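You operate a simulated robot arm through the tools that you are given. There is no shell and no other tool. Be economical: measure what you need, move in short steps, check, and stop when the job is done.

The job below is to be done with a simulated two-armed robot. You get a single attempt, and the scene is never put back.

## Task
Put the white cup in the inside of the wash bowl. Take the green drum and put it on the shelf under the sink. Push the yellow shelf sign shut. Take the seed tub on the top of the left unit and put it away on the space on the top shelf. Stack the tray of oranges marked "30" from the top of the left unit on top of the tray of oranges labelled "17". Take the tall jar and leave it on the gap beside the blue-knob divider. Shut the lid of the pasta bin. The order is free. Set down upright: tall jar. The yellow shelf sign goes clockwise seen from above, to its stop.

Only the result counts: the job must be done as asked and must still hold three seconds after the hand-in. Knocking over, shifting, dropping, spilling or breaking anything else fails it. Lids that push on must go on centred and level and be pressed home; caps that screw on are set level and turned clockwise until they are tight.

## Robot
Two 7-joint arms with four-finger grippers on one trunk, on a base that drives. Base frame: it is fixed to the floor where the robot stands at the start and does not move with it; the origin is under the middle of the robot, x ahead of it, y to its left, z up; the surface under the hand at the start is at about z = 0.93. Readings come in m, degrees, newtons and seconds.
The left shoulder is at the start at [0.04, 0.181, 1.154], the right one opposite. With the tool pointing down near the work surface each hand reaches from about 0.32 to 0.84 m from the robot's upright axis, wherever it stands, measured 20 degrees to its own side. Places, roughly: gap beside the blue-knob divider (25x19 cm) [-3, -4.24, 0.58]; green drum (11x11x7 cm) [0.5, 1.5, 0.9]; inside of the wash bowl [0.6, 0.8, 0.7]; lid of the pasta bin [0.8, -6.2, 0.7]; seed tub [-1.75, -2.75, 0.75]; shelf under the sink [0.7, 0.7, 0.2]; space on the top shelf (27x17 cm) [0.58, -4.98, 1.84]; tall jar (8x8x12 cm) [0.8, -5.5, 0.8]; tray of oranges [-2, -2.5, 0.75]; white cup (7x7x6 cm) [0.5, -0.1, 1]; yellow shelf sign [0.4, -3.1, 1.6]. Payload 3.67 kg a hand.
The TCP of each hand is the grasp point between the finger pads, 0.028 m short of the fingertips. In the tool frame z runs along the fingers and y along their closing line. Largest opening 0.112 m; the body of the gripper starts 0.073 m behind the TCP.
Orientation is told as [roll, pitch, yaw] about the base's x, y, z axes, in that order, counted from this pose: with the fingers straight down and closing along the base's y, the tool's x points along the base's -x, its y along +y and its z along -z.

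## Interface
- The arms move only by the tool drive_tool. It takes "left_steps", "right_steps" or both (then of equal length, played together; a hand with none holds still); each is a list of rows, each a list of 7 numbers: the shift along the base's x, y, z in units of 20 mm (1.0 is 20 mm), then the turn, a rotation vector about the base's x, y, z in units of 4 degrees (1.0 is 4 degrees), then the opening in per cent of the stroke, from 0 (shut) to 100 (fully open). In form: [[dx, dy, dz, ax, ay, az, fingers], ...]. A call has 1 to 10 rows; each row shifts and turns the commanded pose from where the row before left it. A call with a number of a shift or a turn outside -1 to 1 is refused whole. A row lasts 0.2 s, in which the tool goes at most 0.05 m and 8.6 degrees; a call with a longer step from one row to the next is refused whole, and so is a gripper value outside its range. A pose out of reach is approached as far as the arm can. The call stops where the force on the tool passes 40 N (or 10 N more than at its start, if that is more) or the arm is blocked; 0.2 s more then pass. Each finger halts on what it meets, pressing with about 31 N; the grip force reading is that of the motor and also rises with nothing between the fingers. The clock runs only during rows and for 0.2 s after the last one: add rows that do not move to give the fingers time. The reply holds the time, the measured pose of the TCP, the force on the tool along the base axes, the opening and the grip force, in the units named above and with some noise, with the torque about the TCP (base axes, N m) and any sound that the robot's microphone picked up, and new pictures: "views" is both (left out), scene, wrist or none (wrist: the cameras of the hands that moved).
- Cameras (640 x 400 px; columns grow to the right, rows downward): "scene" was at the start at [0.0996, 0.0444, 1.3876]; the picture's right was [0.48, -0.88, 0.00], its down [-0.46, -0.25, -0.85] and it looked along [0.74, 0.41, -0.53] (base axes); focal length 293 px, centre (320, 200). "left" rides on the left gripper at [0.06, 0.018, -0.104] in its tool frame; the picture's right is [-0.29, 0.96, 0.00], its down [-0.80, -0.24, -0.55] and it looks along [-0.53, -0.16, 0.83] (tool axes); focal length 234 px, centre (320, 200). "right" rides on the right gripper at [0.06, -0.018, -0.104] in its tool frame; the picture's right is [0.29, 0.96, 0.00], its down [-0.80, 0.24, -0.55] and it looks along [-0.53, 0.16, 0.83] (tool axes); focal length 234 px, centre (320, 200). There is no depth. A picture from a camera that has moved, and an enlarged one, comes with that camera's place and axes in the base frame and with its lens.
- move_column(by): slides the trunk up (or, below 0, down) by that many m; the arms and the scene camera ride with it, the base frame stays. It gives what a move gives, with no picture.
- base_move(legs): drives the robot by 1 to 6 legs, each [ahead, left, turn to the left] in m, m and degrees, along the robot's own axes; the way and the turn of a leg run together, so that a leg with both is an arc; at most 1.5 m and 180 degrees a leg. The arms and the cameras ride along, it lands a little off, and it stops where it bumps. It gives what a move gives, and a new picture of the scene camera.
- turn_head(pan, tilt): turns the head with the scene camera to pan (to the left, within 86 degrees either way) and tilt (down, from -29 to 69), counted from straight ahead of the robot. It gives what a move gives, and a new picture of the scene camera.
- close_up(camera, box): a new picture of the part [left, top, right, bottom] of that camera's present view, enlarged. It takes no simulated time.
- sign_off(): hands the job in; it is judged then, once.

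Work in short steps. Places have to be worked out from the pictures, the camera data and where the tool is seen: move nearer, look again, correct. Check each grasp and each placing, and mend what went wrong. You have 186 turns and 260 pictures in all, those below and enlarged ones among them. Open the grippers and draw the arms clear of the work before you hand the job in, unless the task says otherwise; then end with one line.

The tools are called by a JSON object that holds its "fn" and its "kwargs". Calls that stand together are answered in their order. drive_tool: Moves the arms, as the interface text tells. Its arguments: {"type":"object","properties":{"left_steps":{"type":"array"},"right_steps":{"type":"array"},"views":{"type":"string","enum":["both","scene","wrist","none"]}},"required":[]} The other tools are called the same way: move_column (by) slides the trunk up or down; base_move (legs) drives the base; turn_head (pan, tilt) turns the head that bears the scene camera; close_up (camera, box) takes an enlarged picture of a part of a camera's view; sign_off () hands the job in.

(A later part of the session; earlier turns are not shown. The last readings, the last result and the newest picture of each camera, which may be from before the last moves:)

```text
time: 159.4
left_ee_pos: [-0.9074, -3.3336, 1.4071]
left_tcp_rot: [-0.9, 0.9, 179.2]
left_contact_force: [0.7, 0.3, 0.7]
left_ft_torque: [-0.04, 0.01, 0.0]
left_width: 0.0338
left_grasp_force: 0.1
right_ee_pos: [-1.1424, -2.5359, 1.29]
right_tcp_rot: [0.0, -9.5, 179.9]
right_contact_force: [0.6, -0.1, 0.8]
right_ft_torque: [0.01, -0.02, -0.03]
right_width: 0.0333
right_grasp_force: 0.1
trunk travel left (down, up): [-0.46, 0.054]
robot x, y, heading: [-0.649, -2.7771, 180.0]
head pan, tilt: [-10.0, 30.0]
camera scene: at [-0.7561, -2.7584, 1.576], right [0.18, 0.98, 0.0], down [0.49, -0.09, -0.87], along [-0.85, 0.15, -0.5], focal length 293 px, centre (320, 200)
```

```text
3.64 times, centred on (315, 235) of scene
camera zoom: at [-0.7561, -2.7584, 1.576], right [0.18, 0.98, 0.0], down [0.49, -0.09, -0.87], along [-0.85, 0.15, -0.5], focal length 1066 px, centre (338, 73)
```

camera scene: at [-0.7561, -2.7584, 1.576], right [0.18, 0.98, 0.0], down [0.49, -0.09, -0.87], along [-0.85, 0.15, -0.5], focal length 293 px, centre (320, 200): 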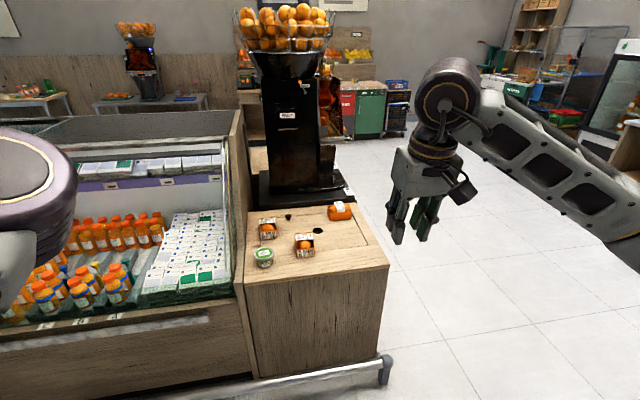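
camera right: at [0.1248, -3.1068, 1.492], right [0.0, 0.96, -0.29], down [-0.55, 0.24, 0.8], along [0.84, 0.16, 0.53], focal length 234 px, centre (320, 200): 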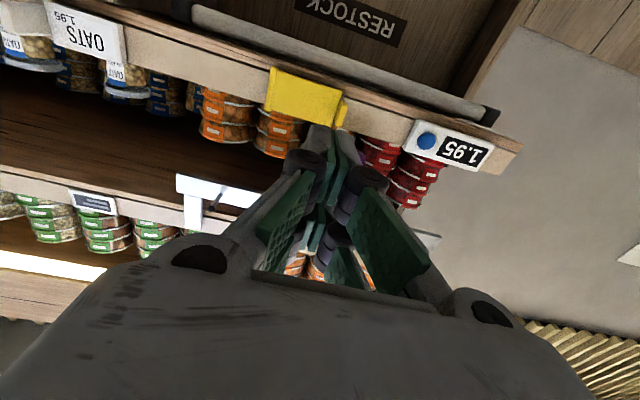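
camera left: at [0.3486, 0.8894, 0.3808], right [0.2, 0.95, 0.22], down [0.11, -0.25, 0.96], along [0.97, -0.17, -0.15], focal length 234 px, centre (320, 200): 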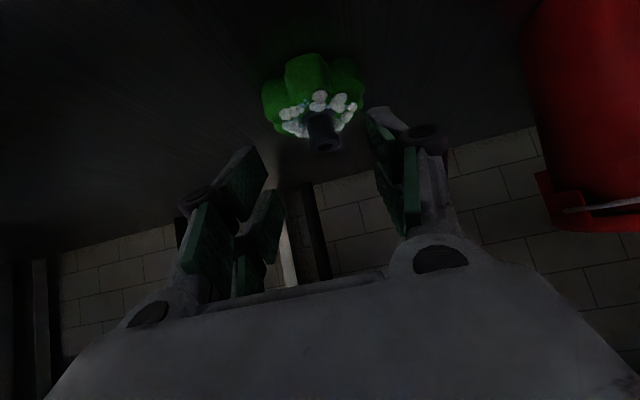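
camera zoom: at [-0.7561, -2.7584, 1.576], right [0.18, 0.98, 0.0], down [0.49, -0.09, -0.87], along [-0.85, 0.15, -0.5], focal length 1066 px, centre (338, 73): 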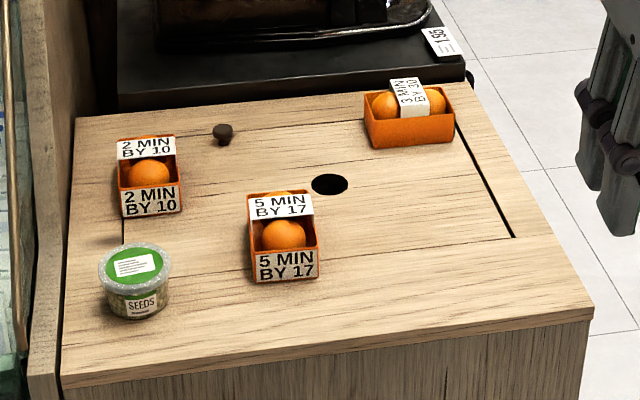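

I see trays "2 MIN BY 10", "5 MIN BY 17" at about (-1.72, -2.65) and the "30" tray at about (-1.96, -2.45), plus the SEEDS tub at about (-1.70, -2.82). The trays are best reached from the unit's open end, so I'll drive around there.

{"fn": "base_move", "kwargs": {"legs": [[0, -0.87, 0], [1.0, 0, 0], [0, 0, 90]]}}

{"fn": "turn_head", "kwargs": {"pan": -10, "tilt": 45}}

```text
time: 173.3
left_ee_pos: [-1.0955, -2.1603, 1.4055]
left_tcp_rot: [-0.9, 0.9, -90.2]
left_contact_force: [0.4, 0.0, -0.3]
left_ft_torque: [0.02, -0.01, -0.01]
left_width: 0.0338
left_grasp_force: 0.1
right_ee_pos: [-1.891, -2.4024, 1.2911]
right_tcp_rot: [0.1, -9.7, -89.5]
right_contact_force: [0.6, 0.0, 0.3]
right_ft_torque: [0.01, 0.01, 0.0]
right_width: 0.0336
right_grasp_force: 0.1
trunk travel left (down, up): [-0.46, 0.054]
robot x, y, heading: [-1.6562, -1.9068, -89.7]
head pan, tilt: [-10.0, 30.0]
camera scene: at [-1.67, -2.0137, 1.576], right [-0.99, 0.17, 0.0], down [0.08, 0.49, -0.87], along [-0.14, -0.85, -0.5], focal length 293 px, centre (320, 200)
```

scene: 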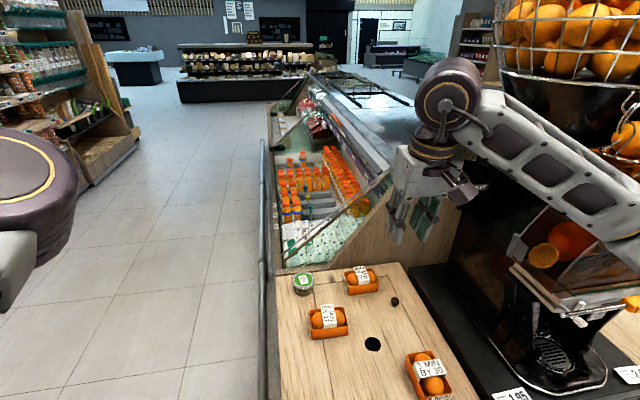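

```text
time: 174.1
left_ee_pos: [-1.0951, -2.1599, 1.4061]
left_tcp_rot: [-1.0, 1.0, -90.1]
left_contact_force: [-0.2, -0.4, -0.3]
left_ft_torque: [0.0, -0.03, 0.0]
left_width: 0.0336
left_grasp_force: 0.0
right_ee_pos: [-1.8921, -2.4035, 1.2909]
right_tcp_rot: [0.0, -9.6, -89.5]
right_contact_force: [-0.1, 0.0, -0.3]
right_ft_torque: [0.02, -0.02, 0.01]
right_width: 0.0336
right_grasp_force: 0.1
trunk travel left (down, up): [-0.46, 0.054]
robot x, y, heading: [-1.6573, -1.9039, -89.4]
head pan, tilt: [-10.0, 45.0]
camera scene: at [-1.6682, -2.0047, 1.5535], right [-0.99, 0.17, 0.0], down [0.12, 0.7, -0.71], along [-0.12, -0.7, -0.71], focal length 293 px, centre (320, 200)
```

scene: 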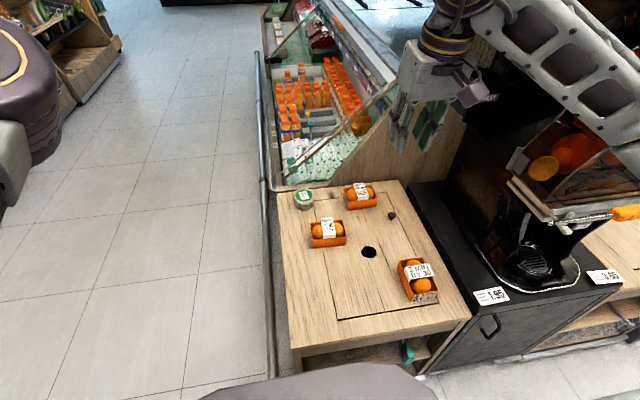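

The view from the end is good. Triangulating gives the "17" tray at about (-1.79, -2.645) and the "30" tray at about (-2.055, -2.42), with the table at about z 0.71. I'll zoom to see sizes and orientation.

{"fn": "close_up", "kwargs": {"camera": "scene", "box": [280, 170, 480, 310]}}

{"fn": "close_up", "kwargs": {"camera": "right", "box": [0, 0, 640, 400]}}

```text
2.86 times, centred on (380, 240) of scene
camera zoom: at [-1.6682, -2.0047, 1.5535], right [-0.99, 0.17, 0.0], down [0.12, 0.7, -0.71], along [-0.12, -0.7, -0.71], focal length 838 px, centre (149, 86)
```

zoom: 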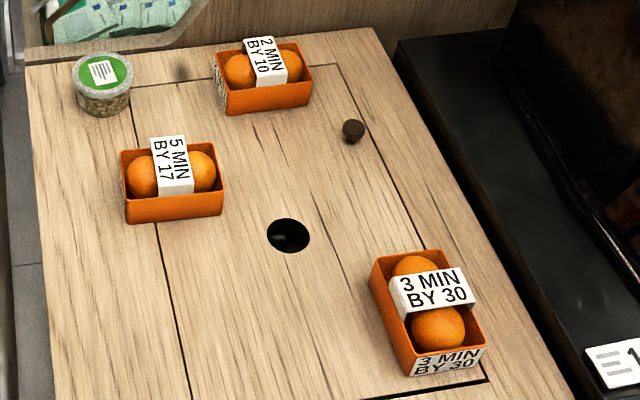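

```text
1.00 times, centred on (320, 200) of right (not enlarged: the box is as wide or as high as the picture)
camera zoom: at [-1.9113, -2.3255, 1.3826], right [0.96, 0.29, -0.05], down [0.25, -0.69, 0.68], along [0.16, -0.66, -0.73], focal length 234 px, centre (320, 200)
```

zoom: 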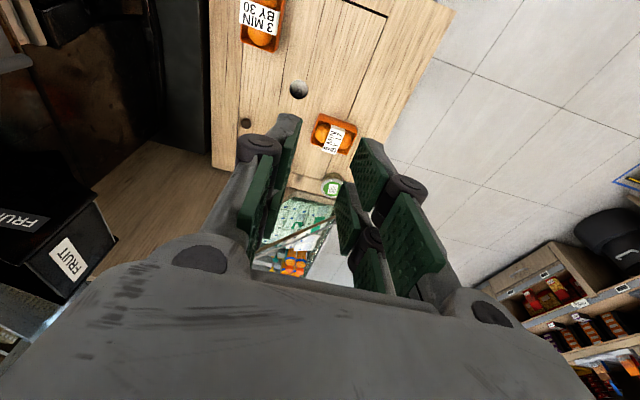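

The "30" tray spans about 9 cm in x and 10.5 cm in y, centred near (-2.048, -2.428). I'll bring the right hand over it, untilted and fully open.

{"fn": "drive_tool", "kwargs": {"right_steps": [[-0.78, -0.12, -0.8, 1, 0, 0, 100], [-0.78, -0.12, -0.8, 1, 0, 0, 100], [-0.78, -0.12, -0.8, 0.4, 0, -0.1, 100], [-0.78, -0.12, -0.8, 0, 0, 0, 100], [-0.78, -0.12, -0.8, 0, 0, 0, 100], [-0.78, -0.12, -0.8, 0, 0, 0, 100], [-0.78, -0.12, -0.8, 0, 0, 0, 100], [-0.78, -0.12, -0.8, 0, 0, 0, 100], [-0.78, -0.12, -0.8, 0, 0, 0, 100], [-0.78, -0.12, -0.8, 0, 0, 0, 100]]}}

```text
time: 176.3
left_ee_pos: [-1.0967, -2.1589, 1.4059]
left_tcp_rot: [-0.8, 0.8, -90.1]
left_contact_force: [0.3, 0.5, -0.2]
left_ft_torque: [-0.05, -0.04, -0.03]
left_width: 0.0336
left_grasp_force: 0.2
right_ee_pos: [-2.0498, -2.4259, 1.1289]
right_tcp_rot: [0.1, -0.1, -89.8]
right_contact_force: [0.7, 0.5, -0.5]
right_ft_torque: [0.01, -0.03, 0.03]
right_width: 0.1119
right_grasp_force: 0.0
trunk travel left (down, up): [-0.46, 0.054]
robot x, y, heading: [-1.6547, -1.9038, -89.6]
head pan, tilt: [-10.0, 45.0]
camera scene: at [-1.6692, -2.0048, 1.5534], right [-0.99, 0.17, 0.0], down [0.12, 0.7, -0.71], along [-0.12, -0.7, -0.71], focal length 293 px, centre (320, 200)
camera right: at [-2.0693, -2.3659, 1.2332], right [0.96, 0.29, 0.0], down [0.24, -0.8, 0.56], along [0.16, -0.53, -0.83], focal length 234 px, centre (320, 200)
```

scene: 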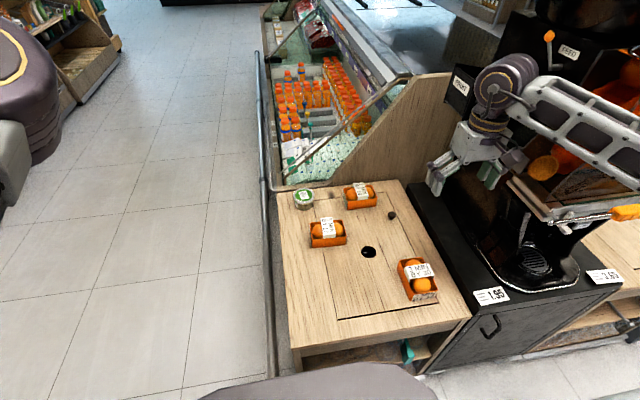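
right: 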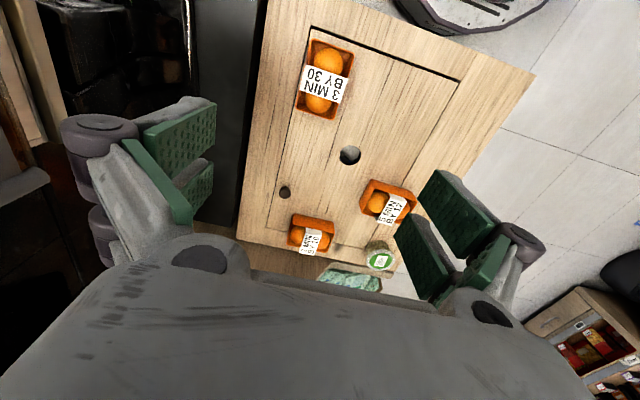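

The wrist view puts the tray at about (-2.045, -2.416), turned about 5° counter-clockwise. I'll raise the trunk a little for elbow clearance, align the yaw and descend partway.

{"fn": "move_column", "kwargs": {"by": 0.05}}

{"fn": "drive_tool", "kwargs": {"right_steps": [[0.1, 0.2, -1, 0, 0, 0.6, 100], [0.1, 0.2, -1, 0, 0, 0.6, 100], [0, 0, -1, 0, 0, 0, 100], [0, 0, -1, 0, 0, 0, 100], [0, 0, -1, 0, 0, 0, 100], [0, 0, -1, 0, 0, 0, 100], [0, 0, -1, 0, 0, 0, 100], [0, 0, -1, 0, 0, 0, 100], [0, 0, -1, 0, 0, 0, 100], [0, 0, -1, 0, 0, 0, 100]], "views": "none"}}

{"fn": "drive_tool", "kwargs": {"right_steps": [[0, 0, -1, 0, 0, 0, 100], [0, 0, -1, 0, 0, 0, 100], [0, 0, -1, 0, 0, 0, 100], [0, 0, -1, 0, 0, 0, 100], [0, 0, -1, 0, 0, 0, 100]]}}

```text
time: 177.2
left_ee_pos: [-1.096, -2.1595, 1.4543]
left_tcp_rot: [-0.9, 0.9, -90.2]
left_contact_force: [-0.1, 0.3, -0.3]
left_ft_torque: [0.01, -0.02, 0.01]
left_width: 0.0338
left_grasp_force: 0.1
right_ee_pos: [-2.0494, -2.4258, 1.1783]
right_tcp_rot: [0.1, 0.0, -90.0]
right_contact_force: [-0.3, 0.3, -0.4]
right_ft_torque: [0.02, -0.02, 0.03]
right_width: 0.1119
right_grasp_force: 0.0
trunk travel left (down, up): [-0.51, 0.004]
robot x, y, heading: [-1.6537, -1.91, -89.5]
head pan, tilt: [-10.0, 45.0]
```

```text
time: 179.4
left_ee_pos: [-1.0963, -2.1605, 1.4537]
left_tcp_rot: [-0.8, 0.9, -90.2]
left_contact_force: [-0.4, -0.5, 0.5]
left_ft_torque: [-0.02, -0.02, -0.02]
left_width: 0.0335
left_grasp_force: 0.0
right_ee_pos: [-2.0441, -2.4182, 0.9767]
right_tcp_rot: [0.2, 0.0, -85.1]
right_contact_force: [-0.2, 0.1, 0.0]
right_ft_torque: [0.01, -0.01, 0.05]
right_width: 0.1119
right_grasp_force: 0.1
trunk travel left (down, up): [-0.51, 0.004]
robot x, y, heading: [-1.6529, -1.9051, -89.4]
head pan, tilt: [-10.0, 45.0]
```

```text
time: 180.6
left_ee_pos: [-1.0949, -2.16, 1.4551]
left_tcp_rot: [-0.8, 1.0, -90.2]
left_contact_force: [0.0, 0.2, -0.2]
left_ft_torque: [0.03, -0.03, 0.01]
left_width: 0.0336
left_grasp_force: 0.0
right_ee_pos: [-2.0454, -2.4188, 0.8776]
right_tcp_rot: [0.0, 0.0, -85.2]
right_contact_force: [1.2, -0.5, 0.0]
right_ft_torque: [0.0, 0.01, -0.01]
right_width: 0.1119
right_grasp_force: 0.0
trunk travel left (down, up): [-0.51, 0.004]
robot x, y, heading: [-1.6569, -1.9023, -89.5]
head pan, tilt: [-10.0, 45.0]
camera scene: at [-1.6686, -2.0052, 1.6024], right [-0.99, 0.17, 0.0], down [0.12, 0.7, -0.71], along [-0.12, -0.7, -0.71], focal length 293 px, centre (320, 200)
camera right: at [-2.0696, -2.3602, 0.9815], right [0.93, 0.37, 0.0], down [0.31, -0.77, 0.55], along [0.21, -0.52, -0.83], focal length 234 px, centre (320, 200)
```

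scene: 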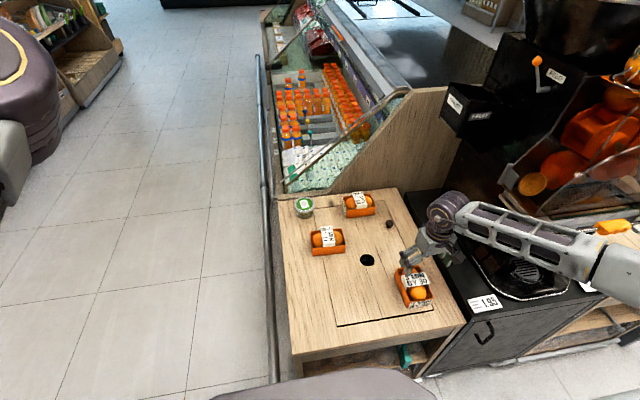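
right: 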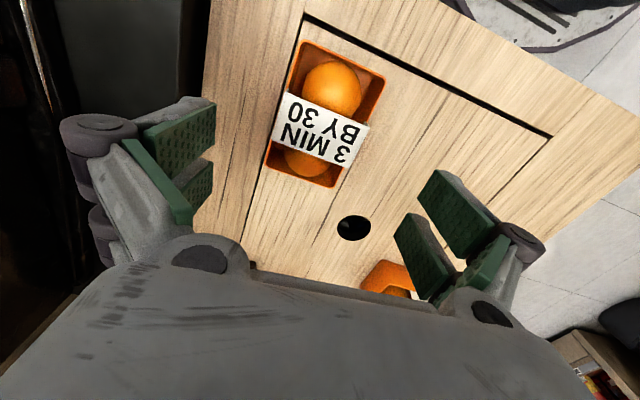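

The tray centre is 6 mm further in +y, with about 1.2 cm of margin on each side. I'll correct, descend to z 0.745 and close gently.

{"fn": "drive_tool", "kwargs": {"right_steps": [[0.05, 0.3, 0, 0, 0, -0.5, 100], [0, 0, -0.95, 0, 0, 0, 100], [0, 0, -0.95, 0, 0, 0, 100], [0, 0, -0.95, 0, 0, 0, 100], [0, 0, -0.95, 0, 0, 0, 100], [0, 0, -0.95, 0, 0, 0, 100], [0, 0, -0.95, 0, 0, 0, 100], [0, 0, -0.9, 0, 0, 0, 100]]}}

```text
time: 182.4
left_ee_pos: [-1.0961, -2.1602, 1.4537]
left_tcp_rot: [-0.9, 1.0, -90.3]
left_contact_force: [-0.2, -0.7, 1.2]
left_ft_torque: [-0.01, -0.02, 0.01]
left_width: 0.0337
left_grasp_force: 0.0
right_ee_pos: [-2.0432, -2.4117, 0.7463]
right_tcp_rot: [0.1, 0.0, -87.0]
right_contact_force: [0.2, 0.7, -1.1]
right_ft_torque: [0.0, -0.01, 0.0]
right_width: 0.1117
right_grasp_force: 0.1
trunk travel left (down, up): [-0.51, 0.004]
robot x, y, heading: [-1.6544, -1.9039, -89.8]
head pan, tilt: [-10.0, 45.0]
camera scene: at [-1.6684, -2.0052, 1.6024], right [-0.99, 0.17, 0.0], down [0.12, 0.7, -0.71], along [-0.12, -0.7, -0.71], focal length 293 px, centre (320, 200)
camera right: at [-2.0655, -2.3529, 0.8499], right [0.94, 0.34, 0.0], down [0.28, -0.78, 0.55], along [0.19, -0.52, -0.83], focal length 234 px, centre (320, 200)
```

scene: 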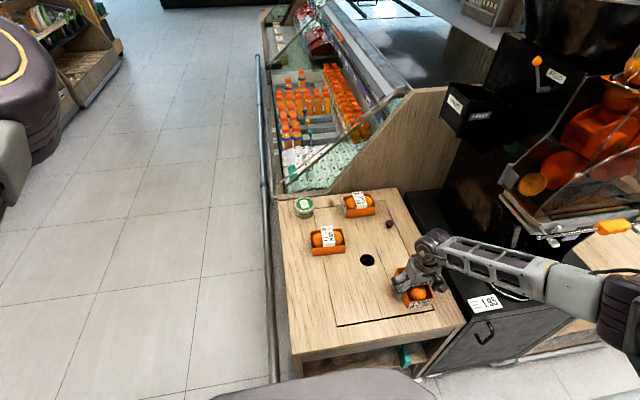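
right: 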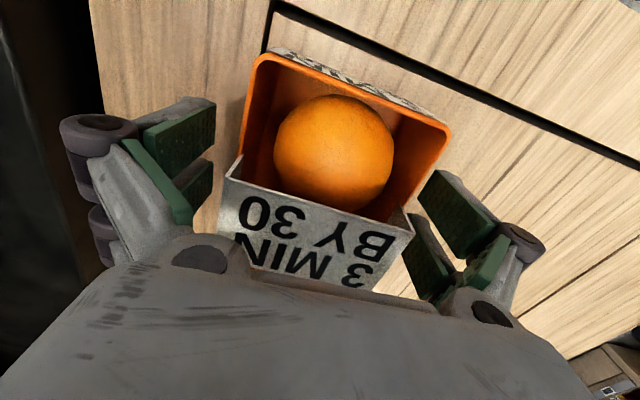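

The tray is between the fingers. Closing on it.

{"fn": "drive_tool", "kwargs": {"right_steps": [[0, 0, 0, 0, 0, 0, 85], [0, 0, 0, 0, 0, 0, 70], [0, 0, 0, 0, 0, 0, 55], [0, 0, 0, 0, 0, 0, 55], [0, 0, 0, 0, 0, 0, 55]], "views": "wrist"}}

```text
time: 183.6
left_ee_pos: [-1.0949, -2.1596, 1.4545]
left_tcp_rot: [-0.8, 0.9, -90.1]
left_contact_force: [0.2, -0.1, -0.4]
left_ft_torque: [0.04, 0.0, 0.0]
left_width: 0.0337
left_grasp_force: 0.0
right_ee_pos: [-2.0438, -2.4133, 0.7468]
right_tcp_rot: [0.2, 0.0, -87.2]
right_contact_force: [-0.3, -1.7, 2.1]
right_ft_torque: [-0.19, 0.09, -0.04]
right_width: 0.0799
right_grasp_force: 30.7
trunk travel left (down, up): [-0.51, 0.004]
robot x, y, heading: [-1.652, -1.9048, -89.6]
head pan, tilt: [-10.0, 45.0]
camera right: at [-2.0653, -2.3529, 0.8504], right [0.94, 0.34, 0.0], down [0.28, -0.78, 0.56], along [0.19, -0.52, -0.83], focal length 234 px, centre (320, 200)
```

right: 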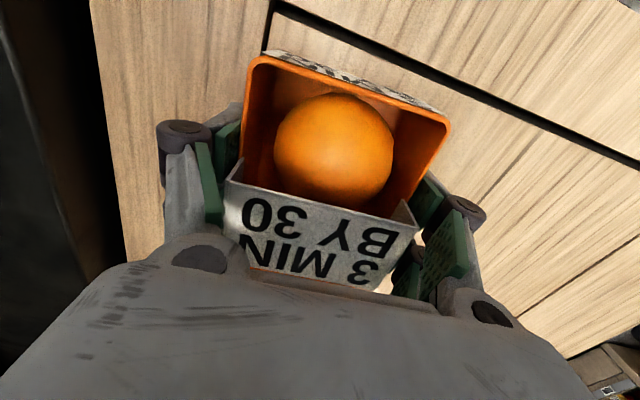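

It's gripped at 0.08 m. I'll lift straight up.

{"fn": "drive_tool", "kwargs": {"right_steps": [[0, 0, 0.5, 0, 0, 0, 55], [0, 0, 1, 0, 0, 0, 55], [0, 0, 1, 0, 0, 0, 55], [0, 0, 1, 0, 0, 0, 55], [0, 0, 1, 0, 0, 0, 55], [0, 0, 1, 0, 0, 0, 55], [0, 0, 1, 0, 0, 0, 55], [0, 0, 1, 0, 0, 0, 55], [0, 0, 1, 0, 0, 0, 55], [0, 0, 1, 0, 0, 0, 55]]}}

```text
time: 185.8
left_ee_pos: [-1.0962, -2.1597, 1.4538]
left_tcp_rot: [-0.8, 0.9, -90.2]
left_contact_force: [0.4, -0.7, -0.6]
left_ft_torque: [-0.02, 0.0, 0.0]
left_width: 0.0332
left_grasp_force: 0.0
right_ee_pos: [-2.0432, -2.4133, 0.9365]
right_tcp_rot: [0.0, 0.0, -87.3]
right_contact_force: [0.0, -0.4, -2.0]
right_ft_torque: [-0.02, 0.0, -0.01]
right_width: 0.0799
right_grasp_force: 31.3
trunk travel left (down, up): [-0.51, 0.004]
robot x, y, heading: [-1.6577, -1.9091, -89.5]
head pan, tilt: [-10.0, 45.0]
camera scene: at [-1.6684, -2.0046, 1.6025], right [-0.99, 0.17, 0.0], down [0.12, 0.7, -0.71], along [-0.12, -0.7, -0.71], focal length 293 px, centre (320, 200)
camera right: at [-2.066, -2.3536, 1.0397], right [0.94, 0.33, 0.0], down [0.28, -0.78, 0.55], along [0.19, -0.52, -0.83], focal length 234 px, centre (320, 200)
```

scene: 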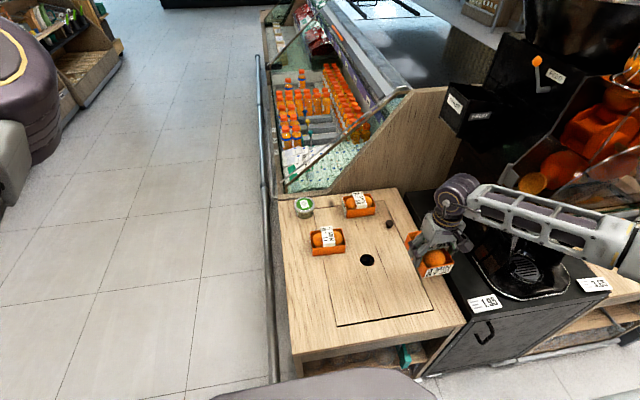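
right: 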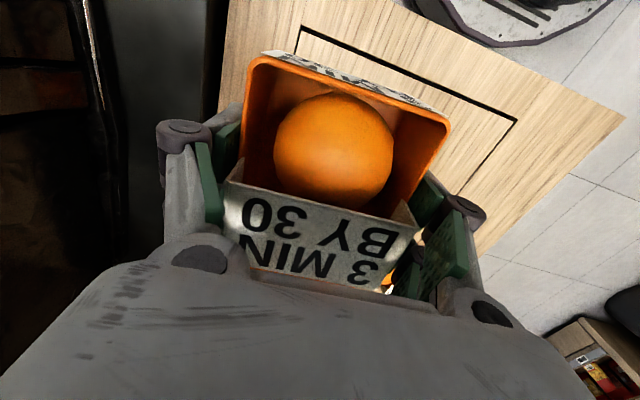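

The tray is lifted cleanly. I'll move toward the "17" tray while starting to rotate by 90° so the trays align.

{"fn": "drive_tool", "kwargs": {"right_steps": [[0.8, -0.6, 0.3, 0, 0, 1, 55], [0.8, -0.6, 0.3, 0, 0, 1, 55], [0.8, -0.6, 0.3, 0, 0, 1, 55], [0.8, -0.6, 0.3, 0, 0, 1, 55], [0.8, -0.6, 0.3, 0, 0, 1, 55], [0.8, -0.6, 0, 0, 0, 1, 55], [0.8, -0.6, 0, 0, 0, 1, 55], [0.8, -0.6, 0, 0, 0, 1, 55], [0.8, -0.6, 0, 0, 0, 1, 55], [0.8, -0.6, 0, 0, 0, 1, 55]], "views": "none"}}

{"fn": "drive_tool", "kwargs": {"right_steps": [[0.5, -0.6, 0, 0, 0, 1, 55], [0.5, -0.6, 0, 0, 0, 1, 55], [0.5, -0.6, 0, 0, 0, 1, 55], [0.5, -0.6, 0, 0, 0, 1, 55], [0.5, -0.6, 0, 0, 0, 1, 55], [0.5, -0.6, 0, 0, 0, 1, 55], [0.5, -0.6, 0, 0, 0, 1, 55], [0.5, -0.6, 0, 0, 0, 1, 55], [0, 0, 0, 0, 0, 1, 55], [0, 0, 0, 0, 0, 1, 55]]}}

```text
time: 188.0
left_ee_pos: [-1.097, -2.1599, 1.4549]
left_tcp_rot: [-0.8, 0.9, -90.2]
left_contact_force: [0.0, -0.6, -0.7]
left_ft_torque: [-0.01, -0.03, 0.0]
left_width: 0.0336
left_grasp_force: 0.1
right_ee_pos: [-1.9095, -2.5041, 0.9651]
right_tcp_rot: [0.7, -0.2, -55.2]
right_contact_force: [-0.2, 0.4, -2.0]
right_ft_torque: [0.06, 0.06, -0.01]
right_width: 0.0797
right_grasp_force: 31.1
right hand out of reach, approached as far as the arm can: row 8, 9, 10
trunk travel left (down, up): [-0.51, 0.004]
robot x, y, heading: [-1.655, -1.9025, -89.8]
head pan, tilt: [-10.0, 45.0]
```

```text
time: 190.2
left_ee_pos: [-1.0949, -2.1601, 1.4547]
left_tcp_rot: [-0.8, 1.0, -90.1]
left_contact_force: [0.2, -0.5, 0.3]
left_ft_torque: [0.02, 0.03, 0.0]
left_width: 0.0336
left_grasp_force: 0.0
right_ee_pos: [-1.9094, -2.5045, 0.9653]
right_tcp_rot: [0.6, -0.2, -55.2]
right_contact_force: [-0.6, 0.2, -2.8]
right_ft_torque: [0.04, 0.0, 0.03]
right_width: 0.0801
right_grasp_force: 31.2
right hand out of reach, approached as far as the arm can: row 1, 2, 3, 4, 5, 6, 7, 8, 9, 10
trunk travel left (down, up): [-0.51, 0.004]
robot x, y, heading: [-1.6541, -1.9066, -89.6]
head pan, tilt: [-10.0, 45.0]
camera scene: at [-1.6685, -2.005, 1.6025], right [-0.99, 0.17, 0.0], down [0.12, 0.7, -0.71], along [-0.12, -0.7, -0.71], focal length 293 px, centre (320, 200)
camera right: at [-1.9603, -2.4659, 1.0685], right [0.62, 0.78, 0.01], down [0.65, -0.52, 0.56], along [0.44, -0.34, -0.83], focal length 234 px, centre (320, 200)
```

scene: 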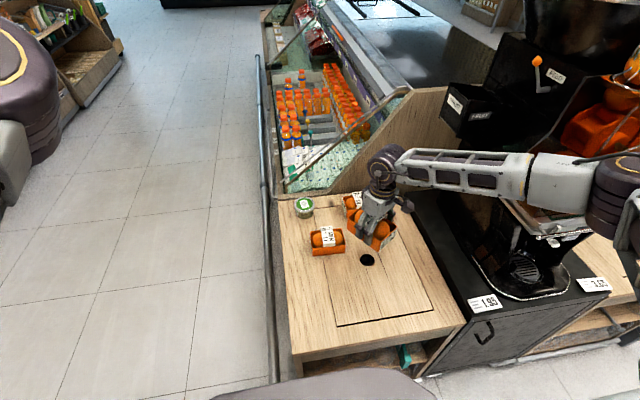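
right: 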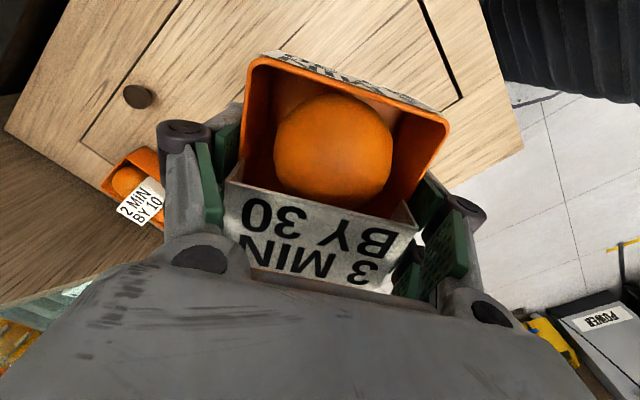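

Counter-clockwise is limited by the wrist at about +32°. I'll rotate the other way instead, starting with a short test.

{"fn": "drive_tool", "kwargs": {"right_steps": [[0, 0, 0, 0, 0, -1, 55], [0, 0, 0, 0, 0, -1, 55], [0, 0, 0, 0, 0, -1, 55], [0, 0, 0, 0, 0, -1, 55]], "views": "none"}}

```text
time: 191.2
left_ee_pos: [-1.0951, -2.1592, 1.4541]
left_tcp_rot: [-0.8, 0.8, -90.2]
left_contact_force: [-0.1, -1.0, 0.4]
left_ft_torque: [0.01, 0.02, 0.01]
left_width: 0.0337
left_grasp_force: 0.1
right_ee_pos: [-1.9088, -2.505, 0.9643]
right_tcp_rot: [0.6, -0.1, -71.2]
right_contact_force: [0.3, -0.7, -2.5]
right_ft_torque: [0.05, -0.01, -0.02]
right_width: 0.08
right_grasp_force: 30.6
trunk travel left (down, up): [-0.51, 0.004]
robot x, y, heading: [-1.6574, -1.9077, -89.6]
head pan, tilt: [-10.0, 45.0]
```

The command resets to the reachable pose, so that works. I'll continue rotating clockwise.

{"fn": "drive_tool", "kwargs": {"right_steps": [[0, 0, 0, 0, 0, -1, 55], [0, 0, 0, 0, 0, -1, 55], [0, 0, 0, 0, 0, -1, 55], [0, 0, 0, 0, 0, -1, 55], [0, 0, 0, 0, 0, -1, 55], [0, 0, 0, 0, 0, -1, 55], [0, 0, 0, 0, 0, -1, 55], [0, 0, 0, 0, 0, -1, 55], [0, 0, 0, 0, 0, -1, 55], [0, 0, 0, 0, 0, -1, 55]], "views": "none"}}

{"fn": "drive_tool", "kwargs": {"right_steps": [[0, 0, 0, 0, 0, -1, 55], [0, 0, 0, 0, 0, -1, 55], [0, 0, 0, 0, 0, -1, 55], [0, 0, 0, 0, 0, -1, 55], [0, 0, 0, 0, 0, -1, 55], [0, 0, 0, 0, 0, -1, 55], [0, 0, 0, 0, 0, -1, 55], [0, 0, 0, 0, 0, -1, 55], [0, 0, 0, 0, 0, -1, 55], [0, 0, 0, 0, 0, -1, 55]], "views": "none"}}

{"fn": "drive_tool", "kwargs": {"right_steps": [[0.5, -0.6, 0, 0, 0, -1, 55], [0.5, -0.6, 0, 0, 0, -1, 55], [0.5, -0.6, 0, 0, 0, -1, 55], [0.5, -0.6, 0, 0, 0, -1, 55], [0.5, -0.6, 0, 0, 0, -1, 55], [0.5, -0.6, 0, 0, 0, -1, 55], [0.5, -0.6, 0, 0, 0, -0.5, 55], [0.5, -0.6, 0, 0, 0, 0, 55], [0.5, -0.6, 0, 0, 0, 0, 55]]}}

```text
time: 193.4
left_ee_pos: [-1.0944, -2.1594, 1.4539]
left_tcp_rot: [-0.9, 1.0, -90.2]
left_contact_force: [-0.4, -0.4, -0.7]
left_ft_torque: [0.04, -0.01, -0.01]
left_width: 0.0333
left_grasp_force: 0.1
right_ee_pos: [-1.9091, -2.5053, 0.9659]
right_tcp_rot: [0.6, -0.2, -111.2]
right_contact_force: [0.4, -0.6, -1.5]
right_ft_torque: [0.01, -0.03, 0.01]
right_width: 0.08
right_grasp_force: 30.6
trunk travel left (down, up): [-0.51, 0.004]
robot x, y, heading: [-1.6594, -1.9001, -89.5]
head pan, tilt: [-10.0, 45.0]
```

```text
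time: 195.6
left_ee_pos: [-1.0959, -2.1598, 1.455]
left_tcp_rot: [-0.9, 0.9, -90.2]
left_contact_force: [-0.3, -0.1, 0.2]
left_ft_torque: [0.01, 0.0, -0.02]
left_width: 0.0337
left_grasp_force: 0.1
right_ee_pos: [-1.9082, -2.5048, 0.9654]
right_tcp_rot: [0.6, -0.2, -151.3]
right_contact_force: [-0.1, 0.1, -1.7]
right_ft_torque: [0.03, -0.05, -0.03]
right_width: 0.0797
right_grasp_force: 31.1
trunk travel left (down, up): [-0.51, 0.004]
robot x, y, heading: [-1.6535, -1.9065, -89.5]
head pan, tilt: [-10.0, 45.0]
```

```text
time: 197.6
left_ee_pos: [-1.0948, -2.1604, 1.4523]
left_tcp_rot: [-0.8, 0.8, -90.2]
left_contact_force: [1.1, -0.2, -1.2]
left_ft_torque: [0.02, 0.01, -0.01]
left_width: 0.0337
left_grasp_force: 0.1
right_ee_pos: [-1.8169, -2.6134, 0.9636]
right_tcp_rot: [0.5, -0.2, -177.1]
right_contact_force: [-0.1, -0.5, -2.0]
right_ft_torque: [0.06, -0.02, -0.02]
right_width: 0.0799
right_grasp_force: 31.5
trunk travel left (down, up): [-0.51, 0.004]
robot x, y, heading: [-1.6588, -1.9036, -89.4]
head pan, tilt: [-10.0, 45.0]
camera scene: at [-1.6675, -2.0055, 1.6024], right [-0.99, 0.17, 0.0], down [0.12, 0.7, -0.71], along [-0.12, -0.7, -0.71], focal length 293 px, centre (320, 200)
camera right: at [-1.7591, -2.5915, 1.0684], right [0.34, -0.94, 0.01], down [-0.78, -0.27, 0.56], along [-0.52, -0.19, -0.83], focal length 234 px, centre (320, 200)
```

scene: 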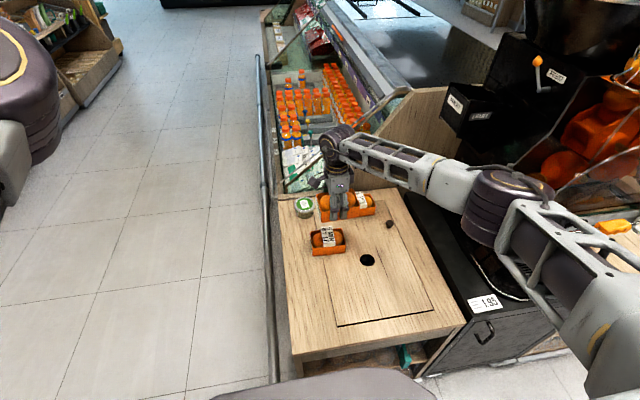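
right: 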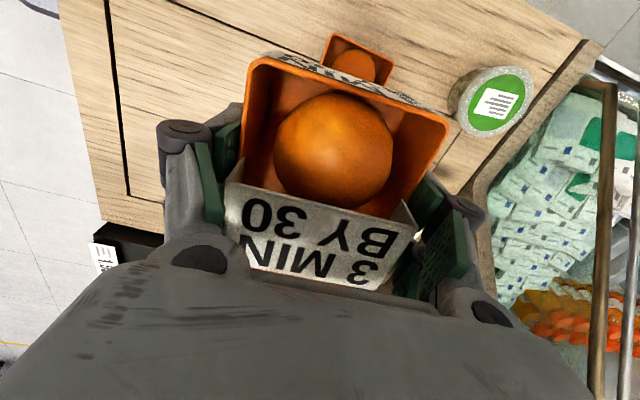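

The trays are now aligned in yaw. I'll zoom in to refine the position of the "17" tray relative to the held one.

{"fn": "close_up", "kwargs": {"camera": "scene", "box": [290, 180, 400, 265]}}

```text
4.71 times, centred on (345, 222) of scene
camera zoom: at [-1.6675, -2.0055, 1.6024], right [-0.99, 0.17, 0.0], down [0.12, 0.7, -0.71], along [-0.12, -0.7, -0.71], focal length 1379 px, centre (202, 94)
```

zoom: 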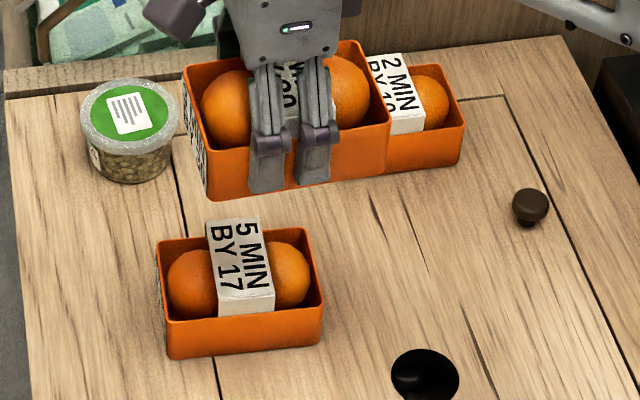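

From the wrist view the "17" tray's near end is at x -1.746, y centre -2.642, while the held tray's end is at x -1.769, y -2.613 and turned about 2.4°. I'll correct by (+23 mm, -27 mm, -2.4°) and lower partway.

{"fn": "drive_tool", "kwargs": {"right_steps": [[0.58, -0.68, 0, 0, 0, -0.3, 55], [0.58, -0.67, 0, 0, 0, -0.3, 55], [0, 0, -1, 0, 0, 0, 55], [0, 0, -1, 0, 0, 0, 55], [0, 0, -1, 0, 0, 0, 55], [0, 0, -1, 0, 0, 0, 55], [0, 0, 0, 0, 0, 0, 55]], "views": "wrist"}}

{"fn": "close_up", "kwargs": {"camera": "scene", "box": [290, 180, 400, 265]}}

```text
time: 199.2
left_ee_pos: [-1.0956, -2.16, 1.4552]
left_tcp_rot: [-0.8, 0.9, -90.2]
left_contact_force: [-0.4, 0.6, 0.7]
left_ft_torque: [0.03, -0.02, -0.01]
left_width: 0.0336
left_grasp_force: 0.0
right_ee_pos: [-1.795, -2.6369, 0.8855]
right_tcp_rot: [0.6, -0.2, -179.6]
right_contact_force: [-1.3, 0.0, -1.6]
right_ft_torque: [0.01, -0.03, 0.0]
right_width: 0.0798
right_grasp_force: 30.9
trunk travel left (down, up): [-0.51, 0.004]
robot x, y, heading: [-1.6546, -1.9083, -89.6]
head pan, tilt: [-10.0, 45.0]
camera right: at [-1.7359, -2.6177, 0.9885], right [0.3, -0.96, 0.01], down [-0.79, -0.24, 0.56], along [-0.53, -0.17, -0.83], focal length 234 px, centre (320, 200)
```

right: 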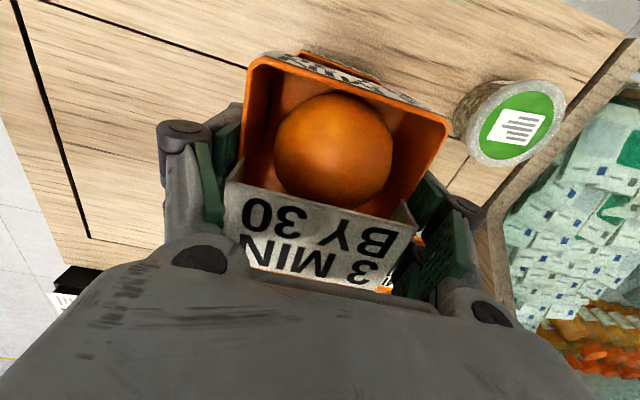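

```text
4.71 times, centred on (345, 222) of scene
camera zoom: at [-1.6689, -2.005, 1.6025], right [-0.99, 0.17, 0.0], down [0.12, 0.7, -0.71], along [-0.12, -0.7, -0.71], focal length 1379 px, centre (202, 94)
```

zoom: 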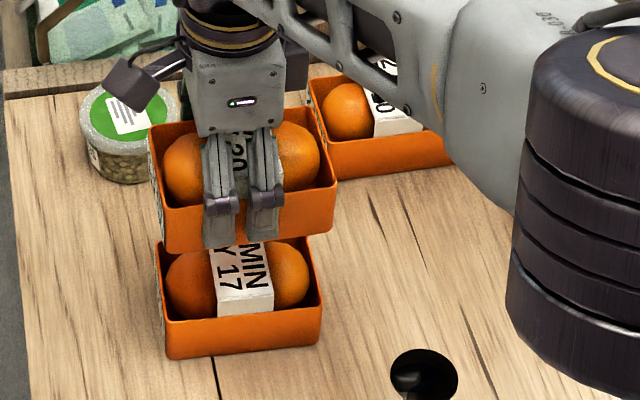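

The held tray is aligned with the lower one within a few millimetres. I'll lower gently until it rests.

{"fn": "drive_tool", "kwargs": {"right_steps": [[0.1, -0.12, -0.6, 0, 0, 0, 55], [0, 0, -0.6, 0, 0, 0, 55], [0, 0, -0.6, 0, 0, 0, 55], [0, 0, -0.4, 0, 0, 0, 55], [0, 0, -0.3, 0, 0, 0, 55], [0, 0, -0.3, 0, 0, 0, 55], [0, 0, -0.3, 0, 0, 0, 55], [0, 0, 0, 0, 0, 0, 55]], "views": "wrist"}}

{"fn": "close_up", "kwargs": {"camera": "scene", "box": [290, 180, 400, 265]}}

```text
time: 201.0
left_ee_pos: [-1.0943, -2.1604, 1.454]
left_tcp_rot: [-0.9, 0.9, -90.2]
left_contact_force: [0.3, -0.1, 0.1]
left_ft_torque: [0.02, -0.01, -0.01]
left_width: 0.0333
left_grasp_force: 0.0
right_ee_pos: [-1.8015, -2.6124, 0.8264]
right_tcp_rot: [0.6, -0.1, -179.6]
right_contact_force: [-0.2, -0.3, -1.8]
right_ft_torque: [-0.01, -0.02, -0.06]
right_width: 0.08
right_grasp_force: 30.9
right hand out of reach, approached as far as the arm can: row 1, 2, 3, 4, 6
trunk travel left (down, up): [-0.51, 0.004]
robot x, y, heading: [-1.6517, -1.9034, -89.3]
head pan, tilt: [-10.0, 45.0]
camera right: at [-1.7424, -2.5923, 0.9295], right [0.3, -0.96, 0.01], down [-0.79, -0.24, 0.56], along [-0.53, -0.17, -0.83], focal length 234 px, centre (320, 200)
```

right: 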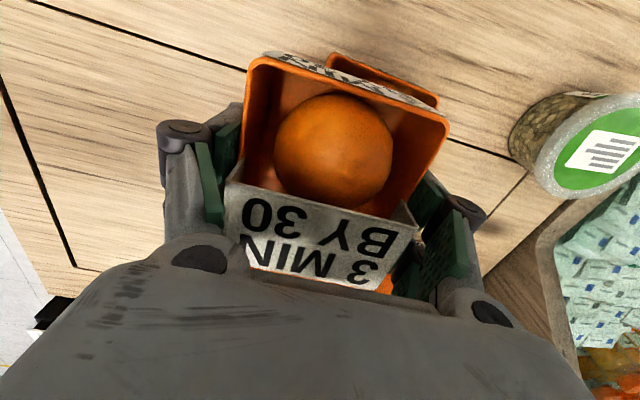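

```text
4.71 times, centred on (345, 222) of scene
camera zoom: at [-1.6675, -2.0051, 1.6025], right [-0.99, 0.17, 0.0], down [0.12, 0.7, -0.71], along [-0.12, -0.7, -0.71], focal length 1379 px, centre (202, 94)
```

zoom: 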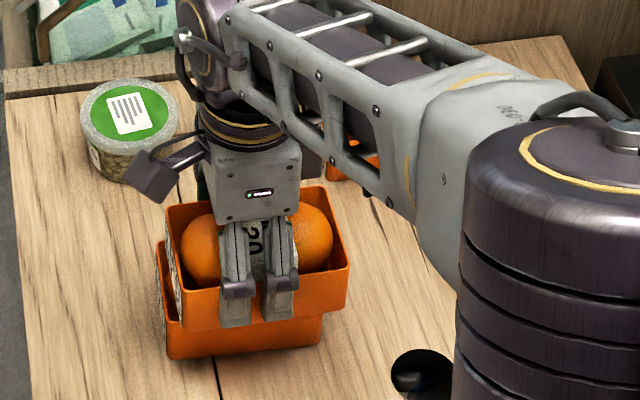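

The trunk is too high for this reach, so the hand slid back about 2.4 cm; nothing is touching yet. I'll raise the hand, lower the trunk to regain reach, then realign.

{"fn": "drive_tool", "kwargs": {"right_steps": [[0, 0, 1, 0, 0, 0, 55], [0, 0, 1, 0, 0, 0, 55], [0, 0, 1, 0, 0, 0, 55], [0, 0, 1, 0, 0, 0, 55], [0, 0, 1, 0, 0, 0, 55], [0, 0, 1, 0, 0, 0, 55], [0, 0, 1, 0, 0, 0, 55], [0, 0, 1, 0, 0, 0, 55], [0, 0, 1, 0, 0, 0, 55], [0, 0, 1, 0, 0, 0, 55]], "views": "none"}}

{"fn": "move_column", "kwargs": {"by": -0.14}}

```text
time: 203.2
left_ee_pos: [-1.0957, -2.1587, 1.4541]
left_tcp_rot: [-0.9, 0.9, -90.2]
left_contact_force: [0.5, -0.5, 0.9]
left_ft_torque: [0.01, 0.01, 0.01]
left_width: 0.0338
left_grasp_force: 0.2
right_ee_pos: [-1.7922, -2.6729, 1.0046]
right_tcp_rot: [0.4, -0.1, -179.5]
right_contact_force: [0.0, -0.4, -2.6]
right_ft_torque: [0.0, -0.03, 0.0]
right_width: 0.0798
right_grasp_force: 30.7
right hand out of reach, approached as far as the arm can: row 1, 2, 3, 4, 5, 6, 7, 8, 9, 10
trunk travel left (down, up): [-0.51, 0.004]
robot x, y, heading: [-1.6563, -1.9074, -89.5]
head pan, tilt: [-10.0, 45.0]
```

```text
time: 204.9
left_ee_pos: [-1.0953, -2.1607, 1.3149]
left_tcp_rot: [-0.9, 0.9, -90.2]
left_contact_force: [-0.4, 0.3, 0.1]
left_ft_torque: [0.0, 0.02, -0.02]
left_width: 0.0337
left_grasp_force: 0.1
right_ee_pos: [-1.7911, -2.6728, 0.8647]
right_tcp_rot: [0.4, -0.2, -179.6]
right_contact_force: [-0.2, 0.3, -1.5]
right_ft_torque: [-0.03, -0.01, 0.0]
right_width: 0.0796
right_grasp_force: 31.1
trunk travel left (down, up): [-0.37, 0.144]
robot x, y, heading: [-1.6579, -1.9071, -89.7]
head pan, tilt: [-10.0, 45.0]
```

Now I'll realign to the target TCP of about (-1.793, -2.640) and look.

{"fn": "drive_tool", "kwargs": {"right_steps": [[0, 0.8, 0, 0, 0, 0, 55], [-0.05, 0.8, 0, 0, 0, 0, 55], [0, 0, 0, 0, 0, 0, 55]], "views": "wrist"}}

{"fn": "close_up", "kwargs": {"camera": "scene", "box": [270, 170, 400, 280]}}

```text
time: 205.7
left_ee_pos: [-1.0951, -2.1599, 1.3148]
left_tcp_rot: [-0.9, 0.9, -90.3]
left_contact_force: [0.0, 0.4, 0.0]
left_ft_torque: [-0.02, 0.02, -0.02]
left_width: 0.0336
left_grasp_force: 0.1
right_ee_pos: [-1.7914, -2.6725, 0.8631]
right_tcp_rot: [0.4, -0.2, -179.6]
right_contact_force: [0.5, -0.2, -2.6]
right_ft_torque: [0.0, -0.05, 0.04]
right_width: 0.0797
right_grasp_force: 30.7
right hand out of reach, approached as far as the arm can: row 1, 2
trunk travel left (down, up): [-0.37, 0.144]
robot x, y, heading: [-1.6572, -1.9102, -89.8]
head pan, tilt: [-10.0, 45.0]
camera right: at [-1.7326, -2.6534, 0.9673], right [0.3, -0.96, 0.01], down [-0.79, -0.24, 0.56], along [-0.53, -0.17, -0.83], focal length 234 px, centre (320, 200)
```

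right: 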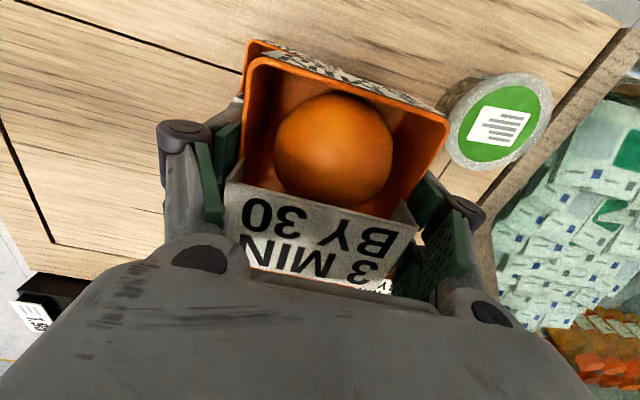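

```text
3.64 times, centred on (335, 225) of scene
camera zoom: at [-1.6683, -2.0051, 1.4622], right [-0.99, 0.17, 0.0], down [0.12, 0.7, -0.71], along [-0.12, -0.7, -0.71], focal length 1066 px, centre (266, 109)
```

zoom: 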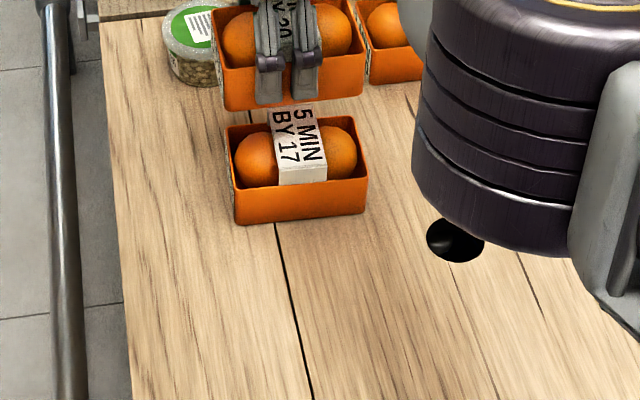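

The limit is the wrist's yaw, not distance. I'll lift the hand and turn the base right by about 20°, so less wrist rotation is needed.

{"fn": "drive_tool", "kwargs": {"right_steps": [[0, 0, 1, 0, 0, 0, 55], [0, 0, 1, 0, 0, 0, 55], [0, 0, 1, 0, 0, 0, 55], [0, 0, 1, 0, 0, 0, 55], [0, 0, 1, 0, 0, 0, 55]], "views": "none"}}

{"fn": "base_move", "kwargs": {"legs": [[0, 0, -22]]}}

```text
time: 206.9
left_ee_pos: [-1.0958, -2.1604, 1.3146]
left_tcp_rot: [-0.9, 0.9, -90.2]
left_contact_force: [-0.2, -0.1, -0.4]
left_ft_torque: [0.0, -0.01, 0.0]
left_width: 0.0337
left_grasp_force: 0.1
right_ee_pos: [-1.7871, -2.6877, 0.9632]
right_tcp_rot: [0.3, -0.3, -179.5]
right_contact_force: [-0.1, 0.0, -1.9]
right_ft_torque: [0.0, -0.04, 0.02]
right_width: 0.0799
right_grasp_force: 31.1
right hand out of reach, approached as far as the arm can: row 1, 2, 4
trunk travel left (down, up): [-0.37, 0.144]
robot x, y, heading: [-1.6537, -1.9015, -89.6]
head pan, tilt: [-10.0, 45.0]
```

```text
time: 208.6
left_ee_pos: [-1.2339, -2.3524, 1.3135]
left_tcp_rot: [-0.9, 0.9, -112.3]
left_contact_force: [0.0, -0.1, -0.1]
left_ft_torque: [0.02, 0.0, 0.0]
left_width: 0.0337
left_grasp_force: 0.1
right_ee_pos: [-2.0731, -2.5799, 0.9617]
right_tcp_rot: [0.3, -0.2, 158.2]
right_contact_force: [0.5, 0.6, -2.3]
right_ft_torque: [-0.03, -0.04, -0.04]
right_width: 0.08
right_grasp_force: 31.2
trunk travel left (down, up): [-0.37, 0.144]
robot x, y, heading: [-1.6545, -1.9063, -111.7]
head pan, tilt: [-10.0, 45.0]
camera scene: at [-1.7053, -1.9926, 1.4622], right [-0.85, 0.53, 0.0], down [0.37, 0.6, -0.71], along [-0.37, -0.6, -0.71], focal length 293 px, centre (320, 200)
```

scene: 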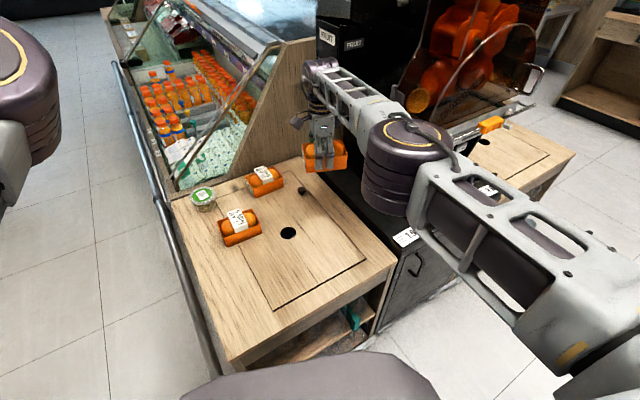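

Now I'll move the tray back over the "17" tray with the yaw squared to 180°.

{"fn": "drive_tool", "kwargs": {"right_steps": [[1, -0.2, 0, 0, 0, 0.6, 55], [1, -0.2, 0, 0, 0, 0.6, 55], [1, -0.2, 0, 0, 0, 0.6, 55], [1, -0.2, 0, 0, 0, 0.6, 55], [1, -0.2, 0, 0, 0, 0.6, 55], [1, -0.2, 0, 0, 0, 0.6, 55], [1, -0.2, 0, 0, 0, 0.6, 55], [1, -0.2, 0, 0, 0, 0.6, 55], [1, -0.2, 0, 0, 0, 0.6, 55], [1, -0.2, 0, 0, 0, 0, 55]], "views": "none"}}

{"fn": "drive_tool", "kwargs": {"right_steps": [[1, -0.25, 0, 0, 0, 0, 55], [1, -0.25, 0, 0, 0, 0, 55], [1, -0.25, 0, 0, 0, 0, 55], [1, -0.25, 0, 0, 0, 0, 55], [0, 0, -0.8, 0, 0, 0, 55], [0, 0, -0.8, 0, 0, 0, 55], [0, 0, -0.8, 0, 0, 0, 55], [0, 0, -0.8, 0, 0, 0, 55], [0, 0, -0.8, 0, 0, 0, 55], [0, 0, 0, 0, 0, 0, 55]]}}

```text
time: 210.8
left_ee_pos: [-1.2328, -2.3531, 1.3126]
left_tcp_rot: [-0.9, 0.9, -112.4]
left_contact_force: [0.1, 0.3, 0.1]
left_ft_torque: [-0.01, 0.0, -0.02]
left_width: 0.0335
left_grasp_force: 0.0
right_ee_pos: [-1.8793, -2.5988, 0.9644]
right_tcp_rot: [0.3, -0.1, 179.9]
right_contact_force: [-0.2, -0.2, -1.6]
right_ft_torque: [0.01, -0.02, 0.01]
right_width: 0.0798
right_grasp_force: 30.9
right hand out of reach, approached as far as the arm can: row 6, 8, 9, 10
trunk travel left (down, up): [-0.37, 0.144]
robot x, y, heading: [-1.6574, -1.9032, -111.7]
head pan, tilt: [-10.0, 45.0]
```

```text
time: 213.0
left_ee_pos: [-1.2324, -2.3523, 1.3136]
left_tcp_rot: [-0.9, 1.0, -112.4]
left_contact_force: [0.1, 0.1, -0.3]
left_ft_torque: [0.04, 0.0, 0.02]
left_width: 0.0337
left_grasp_force: 0.1
right_ee_pos: [-1.8059, -2.5862, 0.9012]
right_tcp_rot: [0.2, -0.2, 179.9]
right_contact_force: [0.2, 0.1, -2.9]
right_ft_torque: [-0.01, -0.04, -0.04]
right_width: 0.0801
right_grasp_force: 30.7
right hand out of reach, approached as far as the arm can: row 1, 2, 3, 4, 6, 8
trunk travel left (down, up): [-0.37, 0.144]
robot x, y, heading: [-1.6562, -1.9067, -111.5]
head pan, tilt: [-10.0, 45.0]
camera scene: at [-1.7048, -1.9924, 1.4622], right [-0.85, 0.53, 0.0], down [0.37, 0.6, -0.71], along [-0.37, -0.6, -0.71], focal length 293 px, centre (320, 200)
camera right: at [-1.7468, -2.5659, 1.0051], right [0.29, -0.96, 0.0], down [-0.8, -0.23, 0.56], along [-0.53, -0.16, -0.83], focal length 234 px, centre (320, 200)
```

scene: 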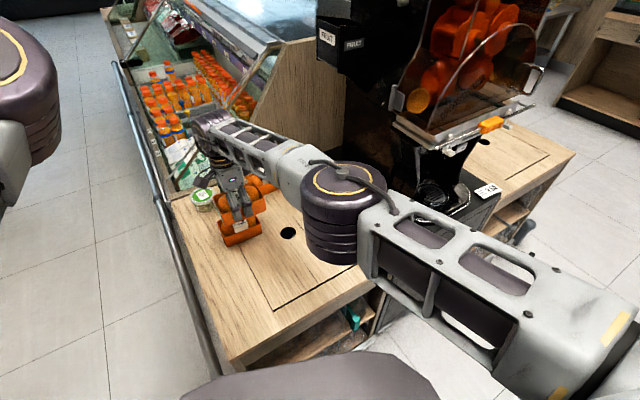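
right: 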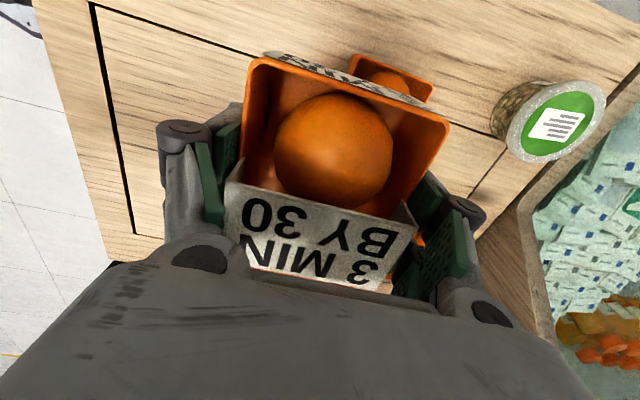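

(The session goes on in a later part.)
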